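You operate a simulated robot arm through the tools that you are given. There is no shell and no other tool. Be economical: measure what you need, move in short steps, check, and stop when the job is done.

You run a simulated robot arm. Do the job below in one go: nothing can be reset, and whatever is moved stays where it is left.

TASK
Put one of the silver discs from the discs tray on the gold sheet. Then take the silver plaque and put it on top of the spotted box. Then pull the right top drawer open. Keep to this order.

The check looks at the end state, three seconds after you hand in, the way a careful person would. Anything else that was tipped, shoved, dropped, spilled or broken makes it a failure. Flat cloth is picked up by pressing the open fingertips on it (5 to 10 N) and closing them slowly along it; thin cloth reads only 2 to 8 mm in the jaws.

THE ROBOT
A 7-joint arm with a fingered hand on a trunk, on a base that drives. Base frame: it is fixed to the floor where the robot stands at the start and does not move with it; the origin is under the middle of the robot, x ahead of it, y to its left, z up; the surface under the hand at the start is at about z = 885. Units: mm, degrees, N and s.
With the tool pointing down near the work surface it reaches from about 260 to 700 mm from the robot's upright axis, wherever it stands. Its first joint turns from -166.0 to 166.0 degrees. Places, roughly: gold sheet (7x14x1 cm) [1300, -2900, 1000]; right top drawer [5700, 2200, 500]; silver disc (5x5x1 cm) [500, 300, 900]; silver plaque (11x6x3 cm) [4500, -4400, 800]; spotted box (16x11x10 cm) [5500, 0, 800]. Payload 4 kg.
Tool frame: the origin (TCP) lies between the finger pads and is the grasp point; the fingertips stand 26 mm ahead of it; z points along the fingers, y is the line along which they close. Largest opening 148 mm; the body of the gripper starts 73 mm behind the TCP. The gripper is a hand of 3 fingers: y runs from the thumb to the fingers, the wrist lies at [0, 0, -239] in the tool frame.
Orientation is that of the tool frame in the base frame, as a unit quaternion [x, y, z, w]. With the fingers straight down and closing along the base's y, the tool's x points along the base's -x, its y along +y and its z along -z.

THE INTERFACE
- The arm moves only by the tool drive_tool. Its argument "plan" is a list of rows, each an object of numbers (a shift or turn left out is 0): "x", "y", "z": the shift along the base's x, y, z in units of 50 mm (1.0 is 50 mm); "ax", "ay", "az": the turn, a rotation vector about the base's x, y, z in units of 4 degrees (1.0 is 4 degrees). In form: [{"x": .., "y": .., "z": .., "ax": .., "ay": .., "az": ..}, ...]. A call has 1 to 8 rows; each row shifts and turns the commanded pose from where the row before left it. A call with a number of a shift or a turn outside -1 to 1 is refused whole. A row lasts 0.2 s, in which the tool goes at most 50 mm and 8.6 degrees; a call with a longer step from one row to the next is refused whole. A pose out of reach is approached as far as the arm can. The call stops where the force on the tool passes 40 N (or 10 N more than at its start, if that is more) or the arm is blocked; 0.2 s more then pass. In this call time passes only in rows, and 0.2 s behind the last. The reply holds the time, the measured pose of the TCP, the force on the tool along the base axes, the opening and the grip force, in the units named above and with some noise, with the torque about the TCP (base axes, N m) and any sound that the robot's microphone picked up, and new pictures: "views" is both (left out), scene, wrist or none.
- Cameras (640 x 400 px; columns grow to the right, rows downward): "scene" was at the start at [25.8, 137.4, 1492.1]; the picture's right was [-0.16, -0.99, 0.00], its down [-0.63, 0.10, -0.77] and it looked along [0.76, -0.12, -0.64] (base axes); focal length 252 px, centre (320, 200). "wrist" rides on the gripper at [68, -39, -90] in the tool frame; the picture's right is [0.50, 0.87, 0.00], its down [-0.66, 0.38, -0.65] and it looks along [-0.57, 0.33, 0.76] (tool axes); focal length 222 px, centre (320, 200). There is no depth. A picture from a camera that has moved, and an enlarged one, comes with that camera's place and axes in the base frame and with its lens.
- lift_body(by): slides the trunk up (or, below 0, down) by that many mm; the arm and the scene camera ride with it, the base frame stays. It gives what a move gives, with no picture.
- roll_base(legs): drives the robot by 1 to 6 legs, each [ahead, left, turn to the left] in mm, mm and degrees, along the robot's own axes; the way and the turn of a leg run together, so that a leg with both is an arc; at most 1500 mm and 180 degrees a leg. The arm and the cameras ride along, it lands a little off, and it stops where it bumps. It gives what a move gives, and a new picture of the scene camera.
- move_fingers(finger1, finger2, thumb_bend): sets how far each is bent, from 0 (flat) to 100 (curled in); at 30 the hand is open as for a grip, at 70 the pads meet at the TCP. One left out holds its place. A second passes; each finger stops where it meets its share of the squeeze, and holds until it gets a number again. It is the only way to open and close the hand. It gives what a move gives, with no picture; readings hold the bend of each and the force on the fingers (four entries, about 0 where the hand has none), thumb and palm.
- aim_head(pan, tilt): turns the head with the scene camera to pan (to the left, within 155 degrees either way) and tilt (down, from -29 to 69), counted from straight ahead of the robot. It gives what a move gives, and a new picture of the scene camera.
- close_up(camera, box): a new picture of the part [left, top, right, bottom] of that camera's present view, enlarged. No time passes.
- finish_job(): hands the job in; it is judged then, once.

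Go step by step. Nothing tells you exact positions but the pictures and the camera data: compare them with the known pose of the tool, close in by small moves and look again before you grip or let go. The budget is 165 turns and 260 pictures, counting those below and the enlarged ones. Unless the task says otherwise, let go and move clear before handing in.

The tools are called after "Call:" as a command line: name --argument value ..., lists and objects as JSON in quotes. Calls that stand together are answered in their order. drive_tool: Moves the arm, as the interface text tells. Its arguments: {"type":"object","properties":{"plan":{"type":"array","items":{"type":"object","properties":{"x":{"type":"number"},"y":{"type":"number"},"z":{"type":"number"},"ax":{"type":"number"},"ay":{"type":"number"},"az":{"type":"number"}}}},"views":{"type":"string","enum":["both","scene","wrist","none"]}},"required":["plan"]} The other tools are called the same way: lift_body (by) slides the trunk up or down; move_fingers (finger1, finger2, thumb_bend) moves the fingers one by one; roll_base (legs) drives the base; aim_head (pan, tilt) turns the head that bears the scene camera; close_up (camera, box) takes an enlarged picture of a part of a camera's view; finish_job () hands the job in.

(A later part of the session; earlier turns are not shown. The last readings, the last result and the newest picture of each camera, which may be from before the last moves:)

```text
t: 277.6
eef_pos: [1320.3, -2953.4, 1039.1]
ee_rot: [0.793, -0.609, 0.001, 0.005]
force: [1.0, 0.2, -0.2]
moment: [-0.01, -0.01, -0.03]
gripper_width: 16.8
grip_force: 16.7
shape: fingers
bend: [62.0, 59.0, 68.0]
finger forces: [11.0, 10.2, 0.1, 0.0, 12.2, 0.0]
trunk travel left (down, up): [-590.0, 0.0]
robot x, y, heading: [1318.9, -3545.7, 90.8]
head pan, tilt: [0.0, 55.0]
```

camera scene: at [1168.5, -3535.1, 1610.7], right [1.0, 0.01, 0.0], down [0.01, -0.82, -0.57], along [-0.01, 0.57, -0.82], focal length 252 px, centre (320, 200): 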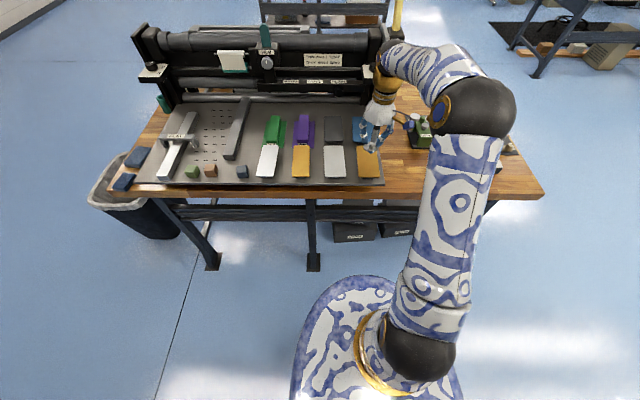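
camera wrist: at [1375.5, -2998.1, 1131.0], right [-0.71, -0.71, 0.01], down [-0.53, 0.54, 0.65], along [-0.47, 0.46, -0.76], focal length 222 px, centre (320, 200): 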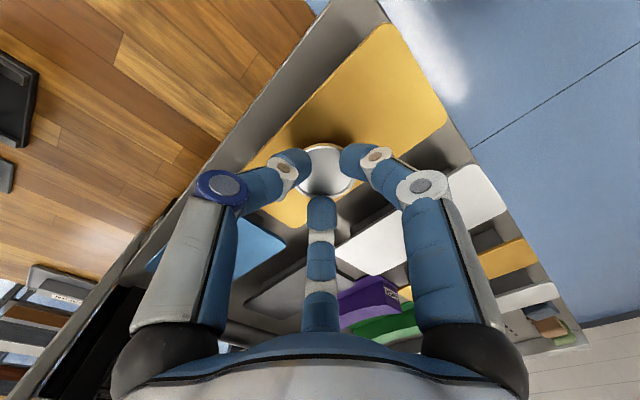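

Just above contact. I'll relax the squeeze partway, lower 1 mm more and check the force.

Call:
move_fingers --finger1 68 --finger2 66 --thumb_bend 72

Call:
drive_tool --plan '[{"z": -0.03}]' --views "none"

```text
t: 278.6
eef_pos: [1321.2, -2954.2, 1039.4]
ee_rot: [0.793, -0.609, 0.001, 0.005]
force: [-0.4, 0.8, -0.8]
moment: [-0.01, 0.0, -0.01]
gripper_width: 15.6
grip_force: 7.9
shape: fingers
bend: [62.0, 59.0, 69.0]
finger forces: [5.0, 5.2, 0.0, 0.0, 5.9, 0.0]
trunk travel left (down, up): [-590.0, 0.0]
robot x, y, heading: [1319.7, -3540.9, 90.6]
head pan, tilt: [0.0, 55.0]
```

```text
t: 279.0
eef_pos: [1320.2, -2953.0, 1037.5]
ee_rot: [0.793, -0.609, 0.001, 0.004]
force: [-1.1, 1.1, 1.6]
moment: [-0.01, 0.08, 0.01]
gripper_width: 15.8
grip_force: 8.1
shape: fingers
bend: [62.0, 59.0, 69.0]
finger forces: [5.4, 5.6, 0.0, 0.0, 5.6, 0.1]
trunk travel left (down, up): [-590.0, 0.0]
robot x, y, heading: [1319.2, -3545.2, 90.7]
head pan, tilt: [0.0, 55.0]
```

Light contact (about 1.6 N). I'll ease the fingers open in small balanced steps.

Call:
move_fingers --finger1 64.5 --finger2 62 --thumb_bend 70

Call:
move_fingers --finger1 57 --finger2 54 --thumb_bend 62

Call:
close_up --camera "wrist" --box '[180, 20, 460, 260]'

Call:
close_up --camera "scene" --box '[335, 110, 415, 190]'

```text
t: 280.0
eef_pos: [1320.1, -2953.1, 1038.5]
ee_rot: [0.793, -0.609, 0.001, 0.004]
force: [0.5, 0.9, 0.0]
moment: [-0.04, -0.05, 0.01]
gripper_width: 9.6
grip_force: 0.0
shape: fingers
bend: [64.0, 62.0, 70.0]
finger forces: [0.0, 0.0, 0.1, 0.1, 0.0, 0.1]
trunk travel left (down, up): [-590.0, 0.0]
robot x, y, heading: [1318.2, -3544.5, 90.3]
head pan, tilt: [0.0, 55.0]
```

```text
t: 281.0
eef_pos: [1321.7, -2953.4, 1037.0]
ee_rot: [0.793, -0.609, 0.001, 0.005]
force: [0.3, 0.0, 0.7]
moment: [0.02, -0.01, -0.02]
gripper_width: 32.3
grip_force: 0.3
shape: fingers
bend: [56.0, 54.0, 62.0]
finger forces: [0.1, 0.1, 0.0, 0.0, 0.7, 0.0]
trunk travel left (down, up): [-590.0, 0.0]
robot x, y, heading: [1315.9, -3546.2, 90.8]
head pan, tilt: [0.0, 55.0]
```

```text
1.67 times, centred on (320, 140) of wrist
camera zoom: at [1375.9, -3008.2, 1127.2], right [-0.71, -0.71, 0.01], down [-0.53, 0.54, 0.65], along [-0.47, 0.46, -0.76], focal length 370 px, centre (320, 300)
```

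zoom: 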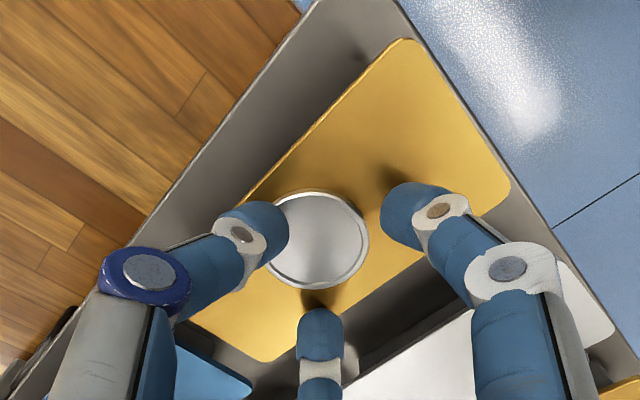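

```text
5.00 times, centred on (375, 150) of scene
camera zoom: at [1169.0, -3535.2, 1610.7], right [1.0, 0.01, 0.0], down [0.01, -0.82, -0.57], along [-0.01, 0.57, -0.82], focal length 1261 px, centre (45, 450)
```

zoom: 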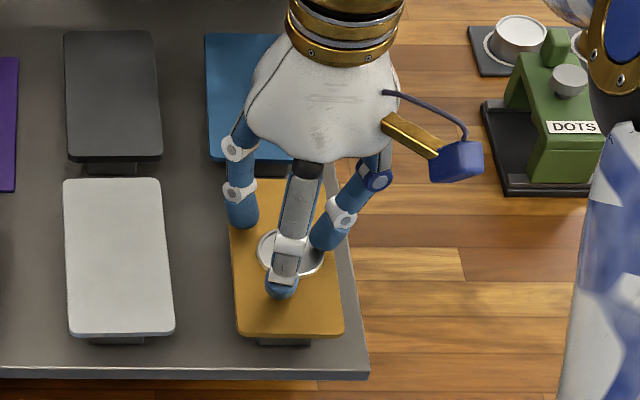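

The disc lies on the gold sheet. I'll open fully and lift straight away.

Call:
move_fingers --finger1 51 --finger2 51 --thumb_bend 51

Call:
drive_tool --plan '[{"z": 0.3}, {"z": 0.6}, {"z": 0.8}, {"z": 0.8}]' --views "wrist"

Call:
close_up --camera "scene" --box '[335, 110, 415, 190]'

```text
t: 282.0
eef_pos: [1320.4, -2952.7, 1038.8]
ee_rot: [0.793, -0.609, 0.0, 0.004]
force: [1.1, 0.3, 0.8]
moment: [-0.03, 0.04, 0.01]
gripper_width: 58.4
grip_force: 0.0
shape: fingers
bend: [51.0, 51.0, 51.0]
finger forces: [0.1, 0.0, 0.0, 0.1, 0.2, 0.0]
trunk travel left (down, up): [-590.0, 0.0]
robot x, y, heading: [1318.8, -3544.5, 90.7]
head pan, tilt: [0.0, 55.0]
```

```text
t: 283.0
eef_pos: [1321.0, -2956.4, 1163.1]
ee_rot: [0.793, -0.609, 0.001, 0.005]
force: [0.2, -0.4, 1.0]
moment: [-0.02, -0.01, -0.01]
gripper_width: 58.5
grip_force: 0.0
shape: fingers
bend: [51.0, 51.0, 51.0]
finger forces: [0.0, 0.0, 0.1, 0.1, 0.0, 0.0]
trunk travel left (down, up): [-590.0, 0.0]
robot x, y, heading: [1318.7, -3543.8, 90.8]
head pan, tilt: [0.0, 55.0]
camera wrist: at [1376.1, -3009.6, 1253.7], right [-0.71, -0.71, 0.01], down [-0.53, 0.54, 0.65], along [-0.47, 0.46, -0.76], focal length 222 px, centre (320, 200)
```

wrist: 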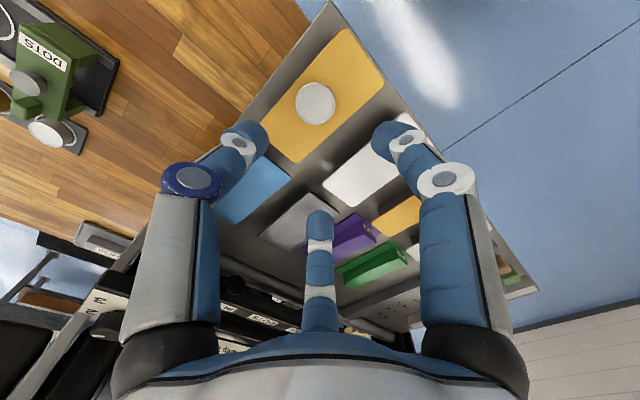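

```text
5.00 times, centred on (375, 150) of scene
camera zoom: at [1169.0, -3535.4, 1610.7], right [1.0, 0.01, 0.0], down [0.01, -0.82, -0.57], along [-0.01, 0.57, -0.82], focal length 1261 px, centre (45, 450)
```

zoom: 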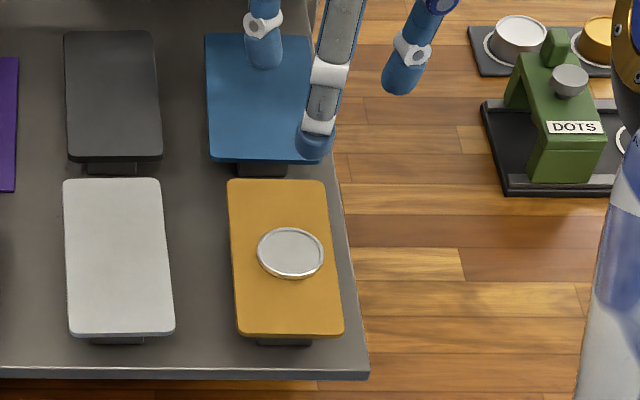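

The disc sits nicely on the gold sheet, so step one is done. Next is the silver plaque at about (4500, −4400). I'll back off and look along +x.

Call:
drive_tool --plan '[{"y": -0.9, "z": 0.2}, {"y": -0.9}, {"y": -0.9}, {"y": -0.9}]' --views "none"

Call:
roll_base --legs '[[-200, 0, 0], [0, 0, -90]]'

Call:
aim_head --pan 0 --tilt 15

```text
t: 284.0
eef_pos: [1317.8, -3136.0, 1173.6]
ee_rot: [0.793, -0.609, 0.0, 0.005]
force: [0.2, 0.2, 0.8]
moment: [0.03, 0.02, 0.02]
gripper_width: 58.3
grip_force: 0.1
shape: fingers
bend: [51.0, 51.0, 51.0]
finger forces: [0.0, 0.0, 0.1, 0.0, 0.0, 0.0]
trunk travel left (down, up): [-590.0, 0.0]
robot x, y, heading: [1315.8, -3542.8, 90.5]
head pan, tilt: [0.0, 55.0]
```

```text
t: 289.4
eef_pos: [1732.6, -3744.2, 1173.6]
ee_rot: [-0.136, 0.991, 0.002, -0.004]
force: [0.0, -0.6, 0.3]
moment: [-0.01, 0.02, -0.01]
gripper_width: 58.6
grip_force: 0.1
shape: fingers
bend: [51.0, 51.0, 51.0]
finger forces: [0.0, 0.0, 0.0, 0.0, 0.0, 0.1]
trunk travel left (down, up): [-590.0, 0.0]
robot x, y, heading: [1322.5, -3746.6, 1.6]
head pan, tilt: [0.0, 55.0]
camera scene: at [1331.1, -3596.9, 1610.7], right [0.02, -1.0, 0.0], down [-0.82, -0.02, -0.57], along [0.57, 0.01, -0.82], focal length 252 px, centre (320, 200)
```

scene: 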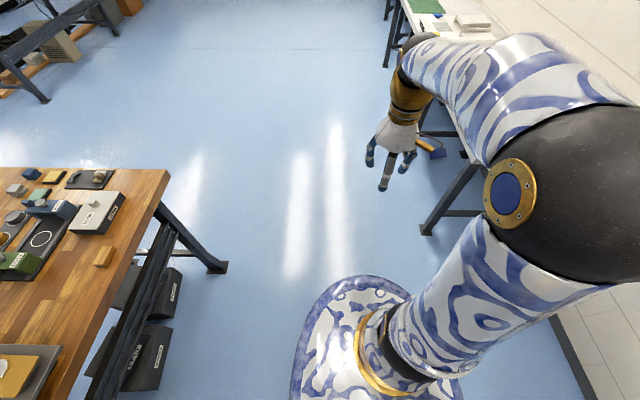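

```text
t: 290.5
eef_pos: [1732.7, -3744.0, 1173.0]
ee_rot: [-0.135, 0.991, 0.003, -0.004]
force: [0.2, -0.2, 0.1]
moment: [0.0, 0.01, 0.01]
gripper_width: 58.7
grip_force: 0.1
shape: fingers
bend: [51.0, 51.0, 51.0]
finger forces: [0.0, 0.0, 0.0, 0.0, 0.1, 0.1]
trunk travel left (down, up): [-590.0, 0.0]
robot x, y, heading: [1320.0, -3745.2, 1.5]
head pan, tilt: [0.0, 15.0]
camera scene: at [1352.4, -3596.4, 1670.9], right [0.02, -1.0, 0.0], down [-0.26, -0.01, -0.97], along [0.97, 0.02, -0.26], focal length 252 px, centre (320, 200)
```

scene: 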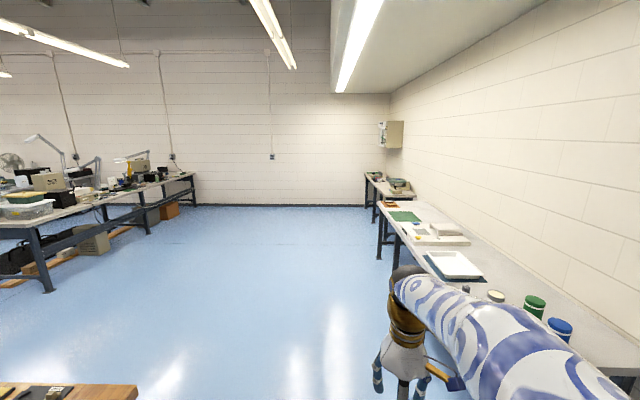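

The corridor is clear, so I'll drive along it to the plaque's bench.

Call:
roll_base --legs '[[1500, 0, -1.6], [1500, 0, 0], [150, 0, 0], [0, 0, -90]]'

Call:
aim_head --pan 0 --tilt 45

```text
t: 309.8
eef_pos: [4455.7, -4189.5, 1173.8]
ee_rot: [0.625, 0.78, 0.005, 0.0]
force: [0.8, 0.1, -0.4]
moment: [0.0, 0.02, 0.02]
gripper_width: 58.6
grip_force: 0.0
shape: fingers
bend: [51.0, 51.0, 51.0]
finger forces: [0.0, 0.1, 0.1, 0.1, 0.0, 0.0]
trunk travel left (down, up): [-590.0, 0.0]
robot x, y, heading: [4474.0, -3779.4, -91.8]
head pan, tilt: [0.0, 15.0]
camera scene: at [4623.7, -3816.9, 1671.0], right [-1.0, 0.03, 0.0], down [0.01, 0.26, -0.97], along [-0.03, -0.97, -0.26], focal length 252 px, centre (320, 200)
```

scene: 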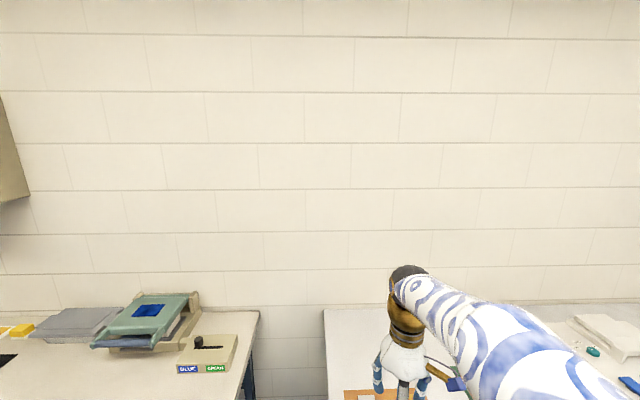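

```text
t: 310.7
eef_pos: [4455.4, -4190.5, 1173.6]
ee_rot: [0.625, 0.78, 0.005, 0.0]
force: [-0.6, -0.3, 0.0]
moment: [0.01, -0.02, 0.0]
gripper_width: 58.6
grip_force: 0.0
shape: fingers
bend: [51.0, 51.0, 51.0]
finger forces: [0.0, 0.0, 0.0, 0.1, 0.1, 0.0]
trunk travel left (down, up): [-590.0, 0.0]
robot x, y, heading: [4476.0, -3779.5, -91.8]
head pan, tilt: [0.0, 45.0]
camera scene: at [4624.0, -3804.8, 1624.2], right [-1.0, 0.03, 0.0], down [0.02, 0.71, -0.71], along [-0.02, -0.71, -0.71], focal length 252 px, centre (320, 200)
```

scene: 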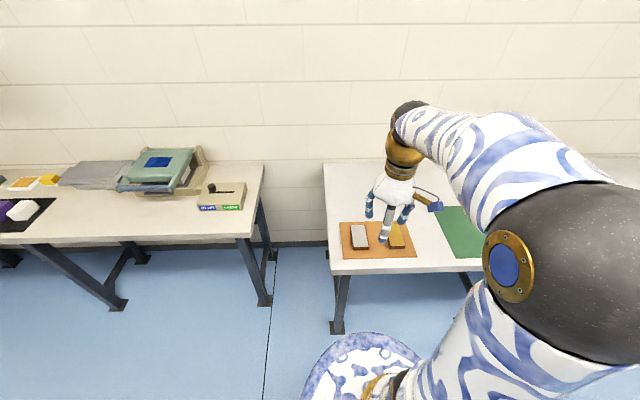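

I see an orange mat with a silver and a gold plaque. Zooming in.

Call:
close_up --camera "scene" --box '[325, 190, 435, 270]'

Call:
close_up --camera "wrist" --box '[0, 0, 640, 400]'

```text
5.00 times, centred on (380, 230) of scene
camera zoom: at [4624.0, -3804.8, 1624.2], right [-1.0, 0.03, 0.0], down [0.02, 0.71, -0.71], along [-0.02, -0.71, -0.71], focal length 1261 px, centre (20, 50)
```

zoom: 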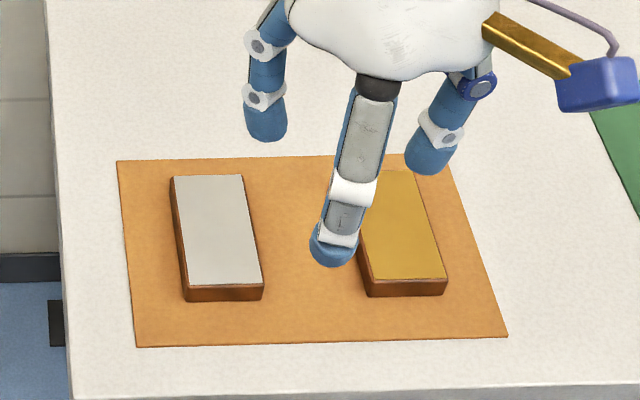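

```text
1.00 times, centred on (320, 200) of wrist (not enlarged: the box is as wide or as high as the picture)
camera zoom: at [4401.1, -4133.5, 1263.0], right [0.74, 0.68, 0.01], down [0.51, -0.56, 0.65], along [0.45, -0.48, -0.76], focal length 222 px, centre (320, 200)
```

zoom: 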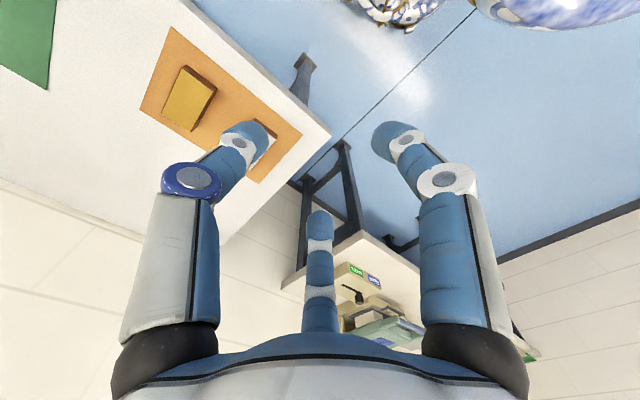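

The silver plaque is the left block, at about (4448, −4424) with its long side along y. I'll lower the trunk, edge closer and turn the hand so the thumb takes the far end and the two fingers pinch the long sides.

Call:
roll_base --legs '[[50, 0, 1.8]]'

Call:
lift_body --by -200

Call:
drive_tool --plan '[{"az": 1}, {"az": 1}, {"az": 1}, {"az": 1}, {"az": 1}, {"az": 1}, {"az": 1}, {"az": 1}]' --views "none"

Call:
drive_tool --plan '[{"az": 1}, {"az": 1}, {"az": 1}, {"az": 1}, {"az": 1}, {"az": 1}, {"az": 1}, {"az": 1}]' --views "none"

Call:
drive_tool --plan '[{"az": 1, "y": -0.6}, {"az": 1, "y": -0.6}, {"az": 1, "y": -0.6}]' --views "both"

```text
t: 311.6
eef_pos: [4466.9, -4242.1, 1173.9]
ee_rot: [0.613, 0.79, 0.006, -0.001]
force: [-0.5, -1.4, -0.6]
moment: [0.04, -0.02, 0.0]
gripper_width: 58.4
grip_force: 0.1
shape: fingers
bend: [51.0, 51.0, 51.0]
finger forces: [0.0, 0.0, 0.0, 0.0, 0.1, 0.0]
trunk travel left (down, up): [-590.0, 0.0]
robot x, y, heading: [4470.5, -3827.4, -90.0]
head pan, tilt: [0.0, 45.0]
camera scene: at [4624.1, -3851.8, 1624.1], right [-1.0, 0.0, 0.0], down [0.0, 0.71, -0.71], along [0.0, -0.71, -0.71], focal length 252 px, centre (320, 200)
```

scene: 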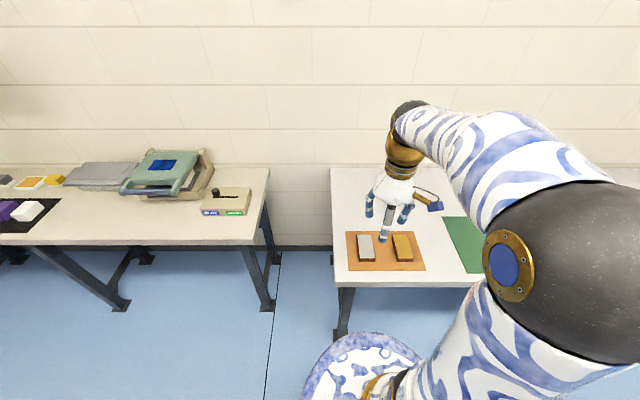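

```text
t: 313.8
eef_pos: [4468.3, -4240.4, 974.4]
ee_rot: [0.613, 0.79, 0.005, 0.0]
force: [0.8, 0.5, -0.5]
moment: [0.02, -0.01, -0.02]
gripper_width: 58.8
grip_force: 0.0
shape: fingers
bend: [51.0, 51.0, 51.0]
finger forces: [0.1, 0.1, 0.1, 0.0, 0.1, 0.0]
trunk travel left (down, up): [-390.0, 200.0]
robot x, y, heading: [4472.7, -3831.1, -90.1]
head pan, tilt: [0.0, 45.0]
```

```text
t: 315.6
eef_pos: [4467.3, -4240.4, 972.7]
ee_rot: [0.371, 0.929, 0.005, -0.002]
force: [0.2, 0.2, 0.9]
moment: [0.0, 0.01, 0.01]
gripper_width: 58.3
grip_force: 0.0
shape: fingers
bend: [51.0, 51.0, 51.0]
finger forces: [0.1, 0.1, 0.0, 0.0, 0.1, 0.0]
trunk travel left (down, up): [-390.0, 200.0]
robot x, y, heading: [4473.7, -3831.1, -89.9]
head pan, tilt: [0.0, 45.0]
```

```text
t: 317.4
eef_pos: [4467.5, -4240.9, 975.3]
ee_rot: [0.101, 0.995, 0.004, -0.004]
force: [-0.2, 0.9, -0.2]
moment: [0.0, -0.02, 0.0]
gripper_width: 58.4
grip_force: 0.0
shape: fingers
bend: [51.0, 51.0, 51.0]
finger forces: [0.1, 0.1, 0.0, 0.0, 0.1, 0.0]
trunk travel left (down, up): [-390.0, 200.0]
robot x, y, heading: [4472.6, -3830.0, -90.0]
head pan, tilt: [0.0, 45.0]
```

```text
t: 318.2
eef_pos: [4466.7, -4331.6, 976.2]
ee_rot: [-0.003, 1.0, 0.004, -0.002]
force: [-0.1, 0.2, 0.0]
moment: [-0.02, 0.03, -0.02]
gripper_width: 58.4
grip_force: 0.1
shape: fingers
bend: [51.0, 51.0, 51.0]
finger forces: [0.0, 0.0, 0.0, 0.1, 0.0, 0.0]
trunk travel left (down, up): [-390.0, 200.0]
robot x, y, heading: [4470.6, -3831.4, -90.0]
head pan, tilt: [0.0, 45.0]
camera scene: at [4623.9, -3850.6, 1424.2], right [-1.0, 0.0, 0.0], down [0.0, 0.71, -0.71], along [0.0, -0.71, -0.71], focal length 252 px, centre (320, 200)
camera wrist: at [4399.7, -4370.9, 1064.4], right [-0.51, 0.86, 0.01], down [0.66, 0.38, 0.65], along [0.56, 0.34, -0.76], focal length 222 px, centre (320, 200)
```

scene: 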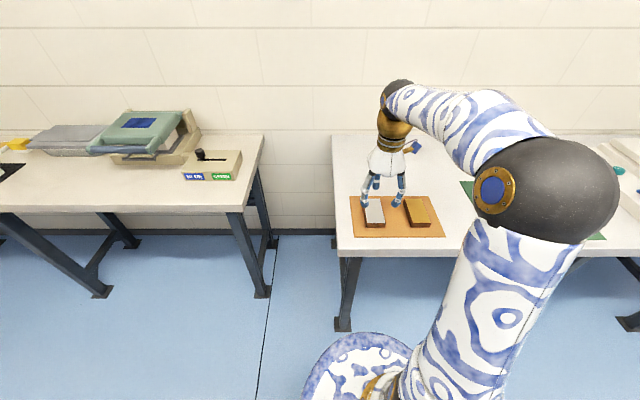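
wrist: 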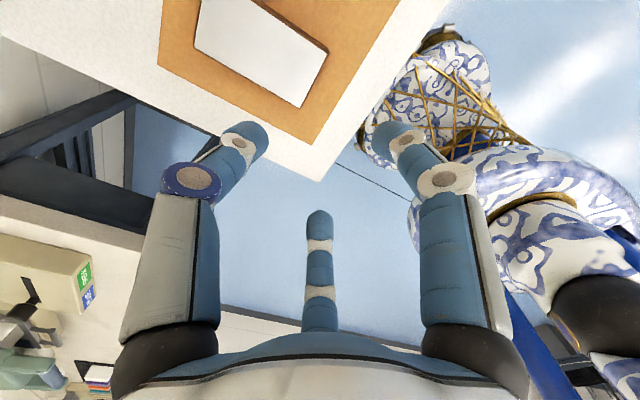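

Call:
close_up --camera "scene" --box '[340, 170, 450, 250]'

```text
5.00 times, centred on (395, 210) of scene
camera zoom: at [4623.9, -3850.6, 1424.2], right [-1.0, 0.0, 0.0], down [0.0, 0.71, -0.71], along [0.0, -0.71, -0.71], focal length 1261 px, centre (-55, 150)
```

zoom: 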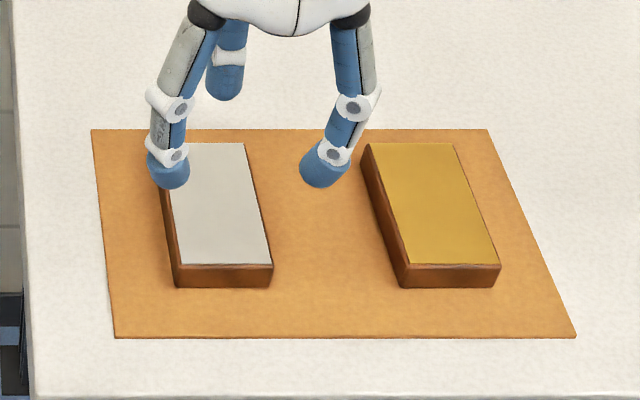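

The plaque's top is at z≈825 and its centre near (4450, −4403). I'll open the hand, place it 19 mm beyond centre (towards the thumb), and descend partway.

Call:
move_fingers --finger1 41 --finger2 41 --thumb_bend 41

Call:
drive_tool --plan '[{"x": -0.17, "y": -0.9}, {"x": -0.17, "y": -0.9}, {"z": -0.8}, {"z": -0.6}]' --views "wrist"

Call:
close_up --camera "scene" --box '[340, 160, 450, 240]'

```text
t: 319.2
eef_pos: [4467.9, -4330.2, 974.0]
ee_rot: [-0.004, 1.0, 0.003, -0.003]
force: [-0.6, 0.1, 1.1]
moment: [0.01, 0.02, -0.01]
gripper_width: 91.3
grip_force: 0.2
shape: fingers
bend: [41.0, 41.0, 41.0]
finger forces: [0.0, 0.1, 0.0, 0.0, 0.0, 0.0]
trunk travel left (down, up): [-390.0, 200.0]
robot x, y, heading: [4472.1, -3830.9, -89.9]
head pan, tilt: [0.0, 45.0]
```

```text
t: 320.2
eef_pos: [4452.4, -4419.7, 904.9]
ee_rot: [-0.003, 1.0, 0.003, -0.003]
force: [0.4, 0.1, -0.7]
moment: [0.0, 0.01, 0.03]
gripper_width: 91.5
grip_force: 0.1
shape: fingers
bend: [41.0, 41.0, 41.0]
finger forces: [0.0, 0.0, 0.0, 0.0, 0.0, 0.1]
trunk travel left (down, up): [-390.0, 200.0]
robot x, y, heading: [4470.4, -3828.2, -90.0]
head pan, tilt: [0.0, 45.0]
camera wrist: at [4384.5, -4460.8, 994.3], right [-0.51, 0.86, 0.01], down [0.66, 0.38, 0.65], along [0.56, 0.34, -0.76], focal length 222 px, centre (320, 200)
```

wrist: 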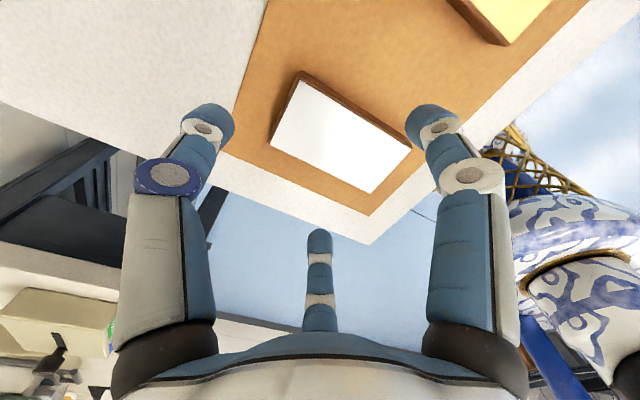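

```text
5.00 times, centred on (395, 200) of scene
camera zoom: at [4624.0, -3850.5, 1424.2], right [-1.0, 0.0, 0.0], down [0.0, 0.71, -0.71], along [0.0, -0.71, -0.71], focal length 1261 px, centre (-55, 200)
```

zoom: 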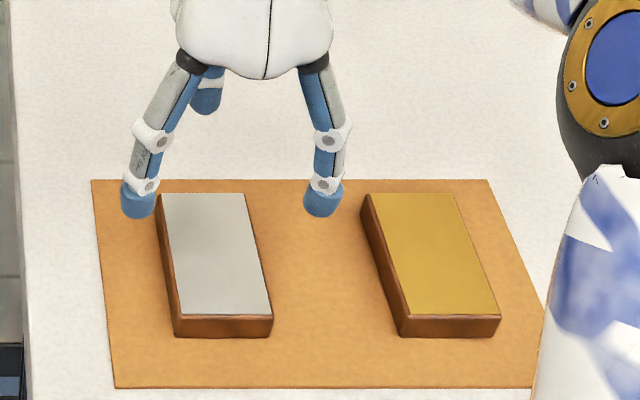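

The alignment is good: plaque centre (4450, −4400), hand at (4452, −4420). Descending.

Call:
drive_tool --plan '[{"x": -0.04, "z": -0.5}, {"z": -0.5}, {"z": -0.2}]' --views "wrist"

Call:
close_up --camera "scene" --box '[340, 160, 450, 240]'

```text
t: 321.0
eef_pos: [4449.7, -4421.6, 845.8]
ee_rot: [-0.004, 1.0, 0.004, -0.003]
force: [0.0, 0.1, 1.0]
moment: [-0.02, -0.02, 0.01]
gripper_width: 91.3
grip_force: 0.1
shape: fingers
bend: [41.0, 41.0, 41.0]
finger forces: [0.0, 0.0, 0.0, 0.0, 0.0, 0.0]
trunk travel left (down, up): [-390.0, 200.0]
robot x, y, heading: [4468.9, -3831.0, -90.0]
head pan, tilt: [0.0, 45.0]
camera wrist: at [4382.0, -4461.8, 933.6], right [-0.51, 0.86, 0.01], down [0.66, 0.38, 0.65], along [0.56, 0.34, -0.76], focal length 222 px, centre (320, 200)
```

wrist: 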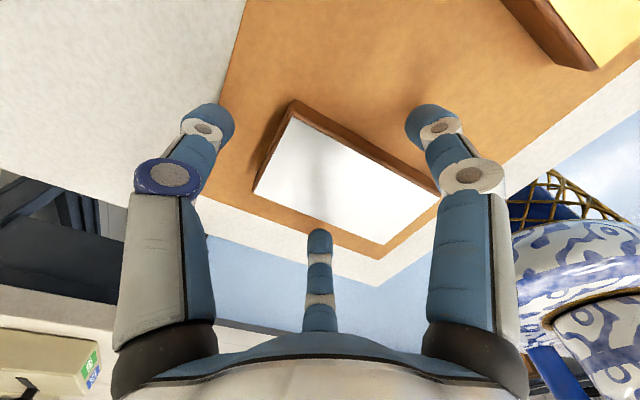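

```text
5.00 times, centred on (395, 200) of scene
camera zoom: at [4624.0, -3850.7, 1424.2], right [-1.0, 0.0, 0.0], down [0.0, 0.71, -0.71], along [0.0, -0.71, -0.71], focal length 1261 px, centre (-55, 200)
```

zoom: 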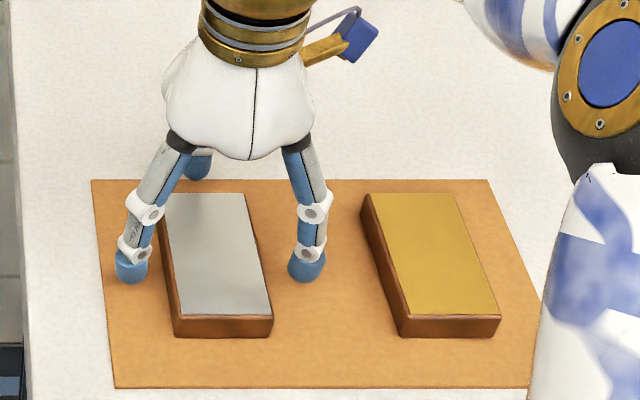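

Call:
drive_tool --plan '[{"z": -0.1}, {"z": -0.1}]' --views "none"

Call:
drive_tool --plan '[{"z": -0.06}]' --views "none"

```text
t: 321.6
eef_pos: [4449.2, -4421.2, 835.8]
ee_rot: [-0.004, 1.0, 0.003, -0.004]
force: [-0.7, 0.6, 12.0]
moment: [-0.17, -0.43, 0.04]
gripper_width: 91.7
grip_force: 5.9
shape: fingers
bend: [41.0, 41.0, 41.0]
finger forces: [0.1, 7.0, 0.0, 0.0, 5.5, 0.0]
trunk travel left (down, up): [-390.0, 200.0]
robot x, y, heading: [4475.0, -3830.9, -89.9]
head pan, tilt: [0.0, 45.0]
```

```text
t: 322.2
eef_pos: [4449.8, -4421.4, 835.4]
ee_rot: [-0.003, 1.0, -0.001, -0.003]
force: [-3.0, -1.0, 20.4]
moment: [0.44, -0.9, 0.09]
gripper_width: 91.4
grip_force: 10.1
shape: fingers
bend: [41.0, 40.0, 41.0]
finger forces: [0.8, 18.1, 0.0, 0.1, 1.9, 0.0]
trunk travel left (down, up): [-390.0, 200.0]
robot x, y, heading: [4471.2, -3829.9, -89.9]
head pan, tilt: [0.0, 45.0]
stopped in row 1: the force on the tool passed its limit at 42 N (the readings are from after the stop); the commanded pose is now the measured one
```

The mat was touched at TCP 836. I'll raise 5 mm and close on the plaque.

Call:
drive_tool --plan '[{"z": 0.12}]' --views "none"

Call:
move_fingers --finger1 47 --finger2 47 --thumb_bend 47

Call:
close_up --camera "wrist" --box '[180, 60, 460, 260]'

```text
t: 322.6
eef_pos: [4449.5, -4420.9, 838.8]
ee_rot: [-0.003, 1.0, 0.002, -0.004]
force: [0.6, 0.3, 0.2]
moment: [0.0, -0.01, 0.01]
gripper_width: 92.0
grip_force: 0.1
shape: fingers
bend: [41.0, 41.0, 41.0]
finger forces: [0.0, 0.0, 0.0, 0.1, 0.0, 0.0]
trunk travel left (down, up): [-390.0, 200.0]
robot x, y, heading: [4469.9, -3832.0, -90.1]
head pan, tilt: [0.0, 45.0]
```

```text
t: 323.6
eef_pos: [4449.9, -4421.9, 839.1]
ee_rot: [-0.003, 1.0, 0.001, -0.004]
force: [-0.1, -0.1, 1.0]
moment: [0.03, 0.01, 0.01]
gripper_width: 72.8
grip_force: 0.0
shape: fingers
bend: [47.0, 47.0, 47.0]
finger forces: [0.0, 0.1, 0.0, 0.1, 0.1, 0.0]
trunk travel left (down, up): [-390.0, 200.0]
robot x, y, heading: [4470.3, -3828.7, -89.9]
head pan, tilt: [0.0, 45.0]
```

```text
2.00 times, centred on (320, 160) of wrist
camera zoom: at [4382.3, -4461.5, 929.3], right [-0.51, 0.86, 0.01], down [0.66, 0.38, 0.65], along [0.56, 0.33, -0.76], focal length 444 px, centre (320, 280)
```

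zoom: 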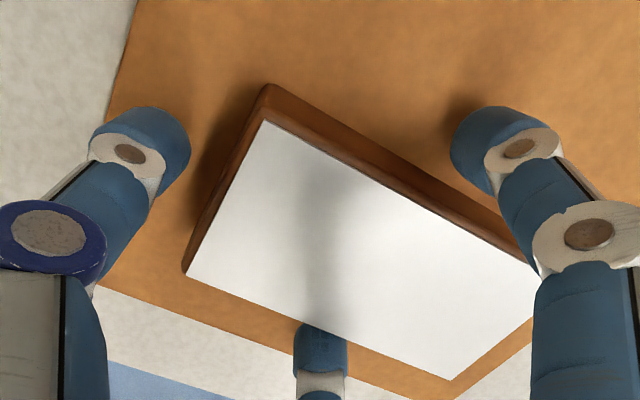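

Call:
move_fingers --finger1 52 --finger2 52 --thumb_bend 52

Call:
move_fingers --finger1 56 --finger2 56 --thumb_bend 56

Call:
close_up --camera "wrist" --box '[180, 60, 460, 260]'

```text
t: 324.6
eef_pos: [4448.1, -4421.2, 839.9]
ee_rot: [-0.004, 1.0, 0.001, -0.003]
force: [1.3, 0.3, 0.4]
moment: [-0.06, -0.01, 0.01]
gripper_width: 57.3
grip_force: 0.4
shape: fingers
bend: [51.0, 51.0, 52.0]
finger forces: [0.6, 0.8, 0.0, 0.0, 0.2, 0.0]
trunk travel left (down, up): [-390.0, 200.0]
robot x, y, heading: [4471.0, -3828.1, -90.0]
head pan, tilt: [0.0, 45.0]
```

```text
t: 325.6
eef_pos: [4449.6, -4421.4, 840.0]
ee_rot: [-0.004, 1.0, 0.001, -0.003]
force: [0.1, -0.4, 0.0]
moment: [-0.04, -0.05, 0.02]
gripper_width: 54.5
grip_force: 5.1
shape: fingers
bend: [52.0, 51.0, 54.0]
finger forces: [2.9, 3.3, 0.0, 0.2, 3.8, 0.0]
trunk travel left (down, up): [-390.0, 200.0]
robot x, y, heading: [4472.8, -3830.3, -90.2]
head pan, tilt: [0.0, 45.0]
```

```text
2.00 times, centred on (320, 160) of wrist
camera zoom: at [4382.3, -4461.5, 929.3], right [-0.51, 0.86, 0.01], down [0.66, 0.38, 0.65], along [0.56, 0.33, -0.76], focal length 444 px, centre (320, 280)
```

zoom: 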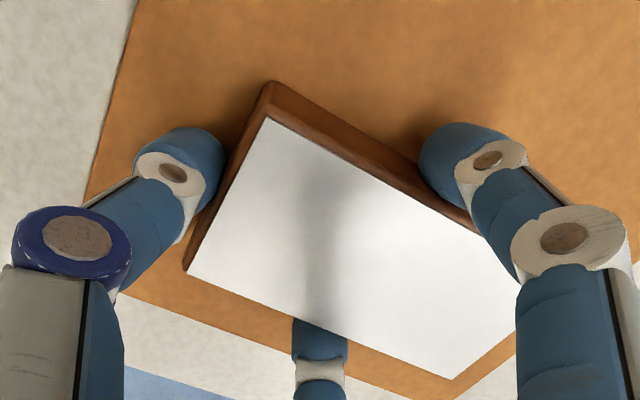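

A clean three-point grip. I'll squeeze firmly and lift.

Call:
move_fingers --finger1 62 --finger2 62 --thumb_bend 63

Call:
move_fingers --finger1 67 --finger2 67 --thumb_bend 68

Call:
drive_tool --plan '[{"z": 0.1}, {"z": 0.2}, {"z": 0.2}, {"z": 0.1}]' --views "wrist"

```text
t: 326.6
eef_pos: [4450.5, -4422.1, 839.0]
ee_rot: [-0.003, 1.0, 0.001, -0.004]
force: [0.7, 0.9, -0.2]
moment: [0.04, 0.02, 0.0]
gripper_width: 49.0
grip_force: 11.6
shape: fingers
bend: [52.0, 52.0, 57.0]
finger forces: [7.2, 7.4, 0.1, 0.0, 8.3, 0.1]
trunk travel left (down, up): [-390.0, 200.0]
robot x, y, heading: [4471.6, -3828.0, -90.0]
head pan, tilt: [0.0, 45.0]
```

```text
t: 327.6
eef_pos: [4448.5, -4421.4, 840.1]
ee_rot: [-0.004, 1.0, 0.001, -0.004]
force: [0.9, -0.6, 0.0]
moment: [0.03, -0.05, -0.02]
gripper_width: 44.7
grip_force: 13.8
shape: fingers
bend: [52.0, 52.0, 61.0]
finger forces: [8.5, 8.5, 0.1, 0.0, 11.0, 0.0]
trunk travel left (down, up): [-390.0, 200.0]
robot x, y, heading: [4472.2, -3830.0, -90.1]
head pan, tilt: [0.0, 45.0]
```

```text
t: 328.6
eef_pos: [4448.7, -4421.5, 868.4]
ee_rot: [-0.003, 1.0, 0.001, -0.004]
force: [-0.4, -0.9, -1.8]
moment: [-0.06, -0.01, -0.01]
gripper_width: 44.9
grip_force: 14.5
shape: fingers
bend: [52.0, 52.0, 61.0]
finger forces: [8.6, 8.6, 0.1, 0.1, 11.3, 0.1]
trunk travel left (down, up): [-390.0, 200.0]
robot x, y, heading: [4472.3, -3826.2, -89.8]
head pan, tilt: [0.0, 45.0]
camera wrist: at [4382.0, -4461.4, 958.9], right [-0.51, 0.86, 0.01], down [0.66, 0.38, 0.65], along [0.56, 0.33, -0.76], focal length 222 px, centre (320, 200)
```

wrist: 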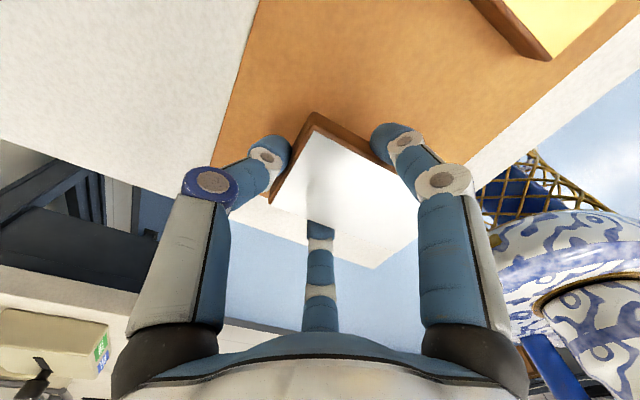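

Lifted. The thumb has pushed it forward slightly, so I'll strengthen the two-finger pinch and check.

Call:
move_fingers --finger1 76 --finger2 76

Call:
close_up --camera "wrist" --box '[180, 60, 460, 260]'

Call:
close_up --camera "scene" --box '[340, 140, 450, 240]'

```text
t: 329.6
eef_pos: [4448.3, -4421.7, 868.4]
ee_rot: [-0.004, 1.0, 0.001, -0.004]
force: [0.0, 0.9, -1.3]
moment: [-0.04, 0.01, 0.0]
gripper_width: 36.4
grip_force: 13.0
shape: fingers
bend: [53.0, 53.0, 65.0]
finger forces: [9.0, 9.0, 0.0, 0.0, 7.2, 0.0]
trunk travel left (down, up): [-390.0, 200.0]
robot x, y, heading: [4474.8, -3831.3, -89.9]
head pan, tilt: [0.0, 45.0]
```

```text
2.00 times, centred on (320, 160) of wrist
camera zoom: at [4382.1, -4461.4, 958.6], right [-0.51, 0.86, 0.01], down [0.66, 0.38, 0.65], along [0.56, 0.33, -0.76], focal length 444 px, centre (320, 280)
```

zoom: 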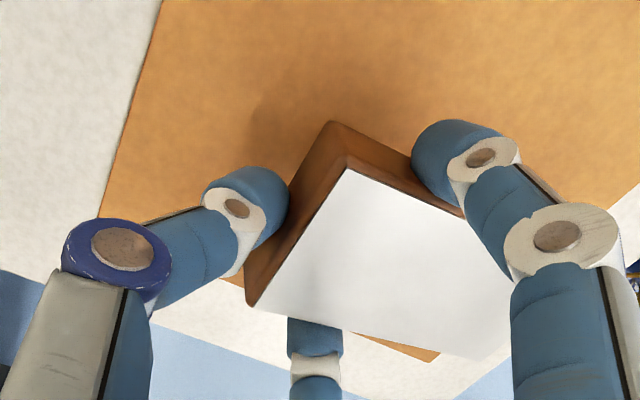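

```text
4.00 times, centred on (395, 190) of scene
camera zoom: at [4624.0, -3850.8, 1424.1], right [-1.0, 0.0, 0.0], down [0.0, 0.71, -0.71], along [0.0, -0.71, -0.71], focal length 1008 px, centre (20, 240)
```

zoom: 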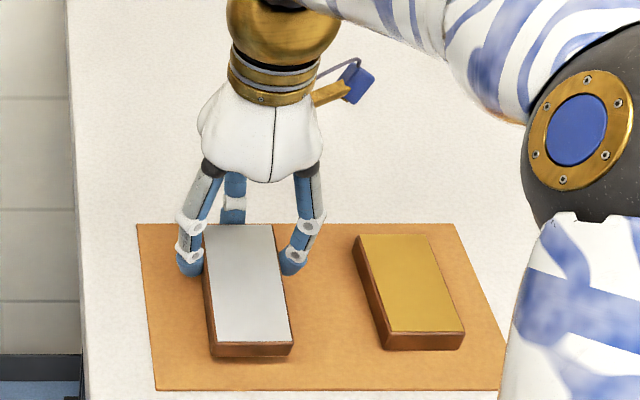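

The plaque creeps towards the robot because the thumb pushes too hard. I'll set it back on the mat, open and regrip with a gentler thumb.

Call:
drive_tool --plan '[{"z": -0.2}, {"z": -0.2}, {"z": -0.1}]' --views "none"

Call:
drive_tool --plan '[{"z": -0.05}]' --views "none"

```text
t: 330.4
eef_pos: [4448.1, -4421.7, 843.6]
ee_rot: [-0.003, 1.0, 0.001, -0.004]
force: [-0.3, -1.3, 1.7]
moment: [0.21, -0.03, -0.02]
gripper_width: 36.3
grip_force: 12.9
shape: fingers
bend: [53.0, 53.0, 64.0]
finger forces: [9.5, 9.7, 0.0, 0.1, 6.2, 0.0]
trunk travel left (down, up): [-390.0, 200.0]
robot x, y, heading: [4474.1, -3828.7, -89.9]
head pan, tilt: [0.0, 45.0]
```

```text
t: 330.8
eef_pos: [4448.8, -4421.3, 841.0]
ee_rot: [-0.004, 1.0, 0.001, -0.004]
force: [0.0, -1.6, 2.0]
moment: [0.26, -0.04, 0.02]
gripper_width: 36.5
grip_force: 12.7
shape: fingers
bend: [53.0, 53.0, 64.0]
finger forces: [9.6, 9.7, 0.0, 0.0, 6.4, 0.0]
trunk travel left (down, up): [-390.0, 200.0]
robot x, y, heading: [4472.8, -3830.8, -90.0]
head pan, tilt: [0.0, 45.0]
```

Call:
move_fingers --finger1 45 --finger2 45 --thumb_bend 48

Call:
close_up --camera "wrist" --box '[180, 60, 460, 260]'

```text
t: 331.8
eef_pos: [4448.1, -4421.4, 840.4]
ee_rot: [-0.003, 1.0, 0.001, -0.003]
force: [0.4, -0.1, -0.7]
moment: [-0.01, -0.01, 0.01]
gripper_width: 72.9
grip_force: 0.1
shape: fingers
bend: [45.0, 45.0, 48.0]
finger forces: [0.1, 0.0, 0.1, 0.0, 0.1, 0.0]
trunk travel left (down, up): [-390.0, 200.0]
robot x, y, heading: [4471.0, -3831.3, -89.9]
head pan, tilt: [0.0, 45.0]
```

```text
2.00 times, centred on (320, 160) of wrist
camera zoom: at [4381.7, -4460.8, 930.5], right [-0.51, 0.86, 0.01], down [0.66, 0.38, 0.65], along [0.56, 0.33, -0.76], focal length 444 px, centre (320, 280)
```

zoom: 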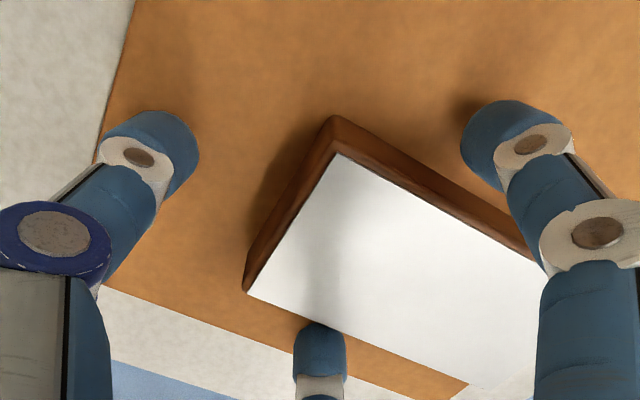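

Call:
drive_tool --plan '[{"y": 0.22}, {"y": 0.23}, {"z": -0.02}]' --views "none"

Call:
move_fingers --finger1 54 --finger2 54 --thumb_bend 52

Call:
move_fingers --finger1 64 --finger2 64 --thumb_bend 55

Call:
close_up --camera "wrist" --box '[180, 60, 460, 260]'

```text
t: 332.6
eef_pos: [4448.5, -4397.5, 840.8]
ee_rot: [-0.005, 1.0, 0.001, -0.003]
force: [-0.9, 0.5, 0.4]
moment: [-0.03, 0.03, -0.01]
gripper_width: 73.4
grip_force: 0.1
shape: fingers
bend: [45.0, 45.0, 48.0]
finger forces: [0.0, 0.1, 0.0, 0.0, 0.0, 0.1]
trunk travel left (down, up): [-390.0, 200.0]
robot x, y, heading: [4469.9, -3828.0, -89.9]
head pan, tilt: [0.0, 45.0]
```

```text
t: 333.6
eef_pos: [4449.7, -4398.3, 840.1]
ee_rot: [-0.003, 1.0, 0.001, -0.003]
force: [-0.4, 0.6, 0.3]
moment: [0.01, -0.02, 0.04]
gripper_width: 58.2
grip_force: 3.0
shape: fingers
bend: [51.0, 52.0, 52.0]
finger forces: [2.1, 1.9, 0.0, 0.0, 1.1, 0.0]
trunk travel left (down, up): [-390.0, 200.0]
robot x, y, heading: [4473.6, -3830.1, -90.2]
head pan, tilt: [0.0, 45.0]
```

```text
t: 334.6
eef_pos: [4448.5, -4398.8, 840.2]
ee_rot: [-0.004, 1.0, 0.0, -0.004]
force: [0.7, 0.3, 0.4]
moment: [-0.04, -0.03, 0.0]
gripper_width: 55.3
grip_force: 11.6
shape: fingers
bend: [53.0, 53.0, 52.0]
finger forces: [9.0, 8.8, 0.0, 0.0, 5.9, 0.0]
trunk travel left (down, up): [-390.0, 200.0]
robot x, y, heading: [4471.5, -3827.6, -90.1]
head pan, tilt: [0.0, 45.0]
```

```text
2.00 times, centred on (320, 160) of wrist
camera zoom: at [4382.1, -4438.0, 929.5], right [-0.51, 0.86, 0.01], down [0.66, 0.38, 0.65], along [0.56, 0.33, -0.76], focal length 444 px, centre (320, 280)
```

zoom: 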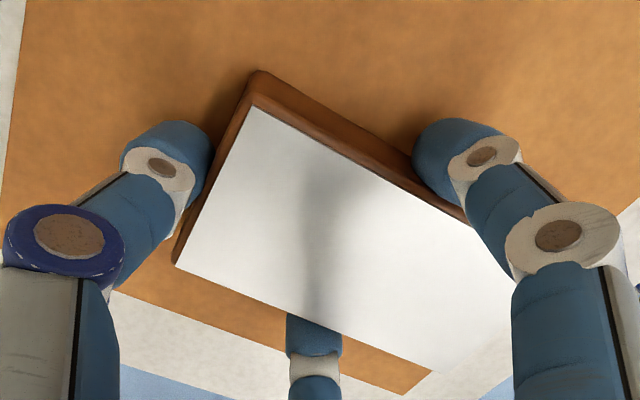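

A balanced grip. I'll increase it proportionally and lift gently.

Call:
move_fingers --finger1 73 --finger2 73 --thumb_bend 58

Call:
drive_tool --plan '[{"z": 0.1}, {"z": 0.2}, {"z": 0.3}, {"z": 0.3}, {"z": 0.2}, {"z": 0.1}]' --views "wrist"

```text
t: 335.6
eef_pos: [4448.4, -4396.5, 840.0]
ee_rot: [-0.004, 1.0, 0.001, -0.003]
force: [-0.3, 0.8, 0.9]
moment: [0.0, -0.02, 0.02]
gripper_width: 55.1
grip_force: 12.7
shape: fingers
bend: [52.0, 53.0, 53.0]
finger forces: [8.8, 8.9, 0.0, 0.1, 7.0, 0.1]
trunk travel left (down, up): [-390.0, 200.0]
robot x, y, heading: [4470.5, -3830.0, -90.2]
head pan, tilt: [0.0, 45.0]
```

```text
t: 337.0
eef_pos: [4450.2, -4398.5, 900.3]
ee_rot: [-0.003, 1.0, 0.001, -0.003]
force: [-0.4, 0.6, -0.9]
moment: [-0.05, 0.0, 0.02]
gripper_width: 54.8
grip_force: 12.2
shape: fingers
bend: [52.0, 53.0, 53.0]
finger forces: [8.9, 8.8, 0.1, 0.0, 7.4, 0.0]
trunk travel left (down, up): [-390.0, 200.0]
robot x, y, heading: [4473.0, -3827.1, -90.0]
head pan, tilt: [0.0, 45.0]
camera wrist: at [4382.1, -4439.0, 990.1], right [-0.51, 0.86, 0.01], down [0.66, 0.38, 0.65], along [0.56, 0.33, -0.76], focal length 222 px, centre (320, 200)
```

wrist: 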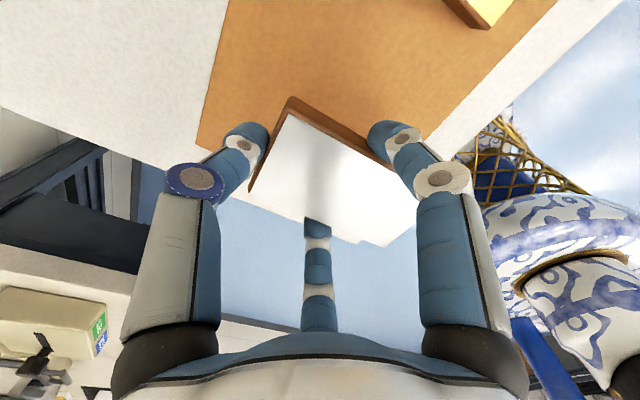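

The plaque is held stably. I'll raise the trunk, back away, and turn to look towards the spotted box at about (5500, 0).

Call:
lift_body --by 200

Call:
roll_base --legs '[[-400, 0, 0]]'

Call:
aim_head --pan 150 --tilt 15

Call:
aim_head --pan 100 --tilt 20

```text
t: 339.2
eef_pos: [4450.9, -4399.2, 1099.5]
ee_rot: [-0.003, 1.0, 0.001, -0.003]
force: [0.4, 0.7, -1.9]
moment: [-0.06, 0.02, 0.01]
gripper_width: 54.9
grip_force: 12.4
shape: fingers
bend: [52.0, 53.0, 53.0]
finger forces: [9.0, 8.9, 0.0, 0.0, 7.3, 0.1]
trunk travel left (down, up): [-590.0, 0.0]
robot x, y, heading: [4473.7, -3831.5, -89.8]
head pan, tilt: [0.0, 45.0]
```

```text
t: 341.7
eef_pos: [4454.4, -3998.8, 1101.0]
ee_rot: [-0.011, 1.0, 0.001, -0.003]
force: [-0.3, -0.6, -0.5]
moment: [-0.02, 0.04, 0.0]
gripper_width: 55.0
grip_force: 13.2
shape: fingers
bend: [52.0, 53.0, 53.0]
finger forces: [8.9, 8.9, 0.0, 0.0, 7.4, 0.0]
trunk travel left (down, up): [-590.0, 0.0]
robot x, y, heading: [4467.7, -3430.1, -89.2]
head pan, tilt: [0.0, 45.0]
camera scene: at [4621.0, -3447.9, 1624.2], right [-1.0, -0.02, 0.0], down [-0.01, 0.71, -0.71], along [0.01, -0.71, -0.71], focal length 252 px, centre (320, 200)
```

scene: 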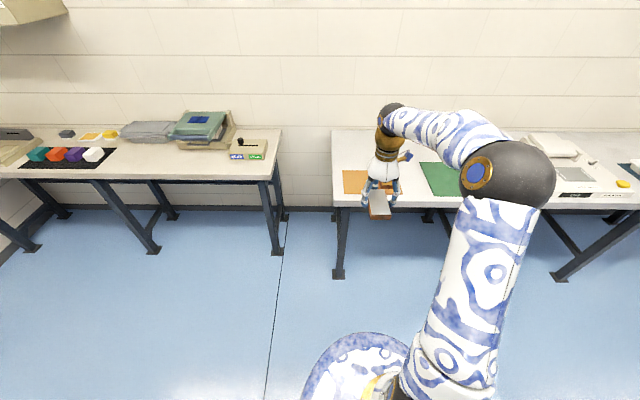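

```text
t: 344.0
eef_pos: [4454.0, -3999.0, 1100.9]
ee_rot: [-0.011, 1.0, 0.001, -0.003]
force: [-0.4, 0.1, -1.7]
moment: [-0.04, -0.02, 0.01]
gripper_width: 54.7
grip_force: 12.2
shape: fingers
bend: [52.0, 53.0, 53.0]
finger forces: [8.8, 8.9, 0.0, 0.0, 7.4, 0.1]
trunk travel left (down, up): [-590.0, 0.0]
robot x, y, heading: [4470.6, -3429.8, -88.9]
head pan, tilt: [150.0, 15.0]
camera scene: at [4665.2, -3285.6, 1671.0], right [0.87, -0.49, 0.0], down [-0.13, -0.23, -0.97], along [0.47, 0.84, -0.26], focal length 252 px, centre (320, 200)
```

scene: 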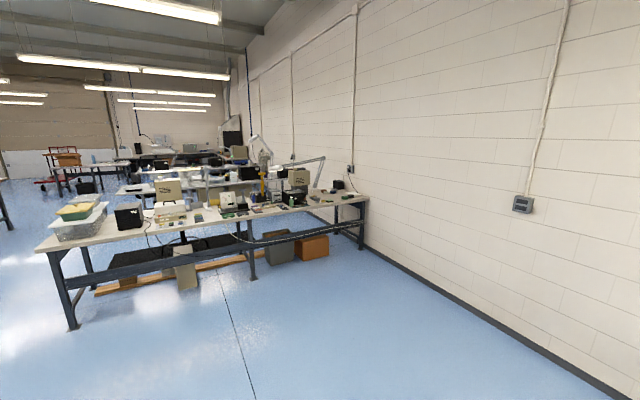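

```text
t: 345.2
eef_pos: [4453.7, -3998.8, 1100.2]
ee_rot: [-0.011, 1.0, 0.0, -0.003]
force: [0.4, 0.2, -1.2]
moment: [-0.01, -0.01, -0.01]
gripper_width: 54.8
grip_force: 12.4
shape: fingers
bend: [52.0, 53.0, 53.0]
finger forces: [8.9, 8.9, 0.0, 0.1, 7.4, 0.0]
trunk travel left (down, up): [-590.0, 0.0]
robot x, y, heading: [4469.9, -3429.3, -89.1]
head pan, tilt: [100.0, 20.0]
camera scene: at [4711.2, -3349.6, 1662.8], right [0.19, -0.98, 0.0], down [-0.34, -0.06, -0.94], along [0.92, 0.18, -0.34], focal length 252 px, centre (320, 200)
```

scene: 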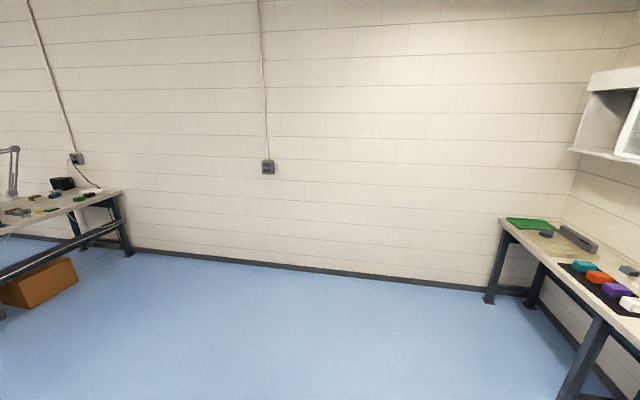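

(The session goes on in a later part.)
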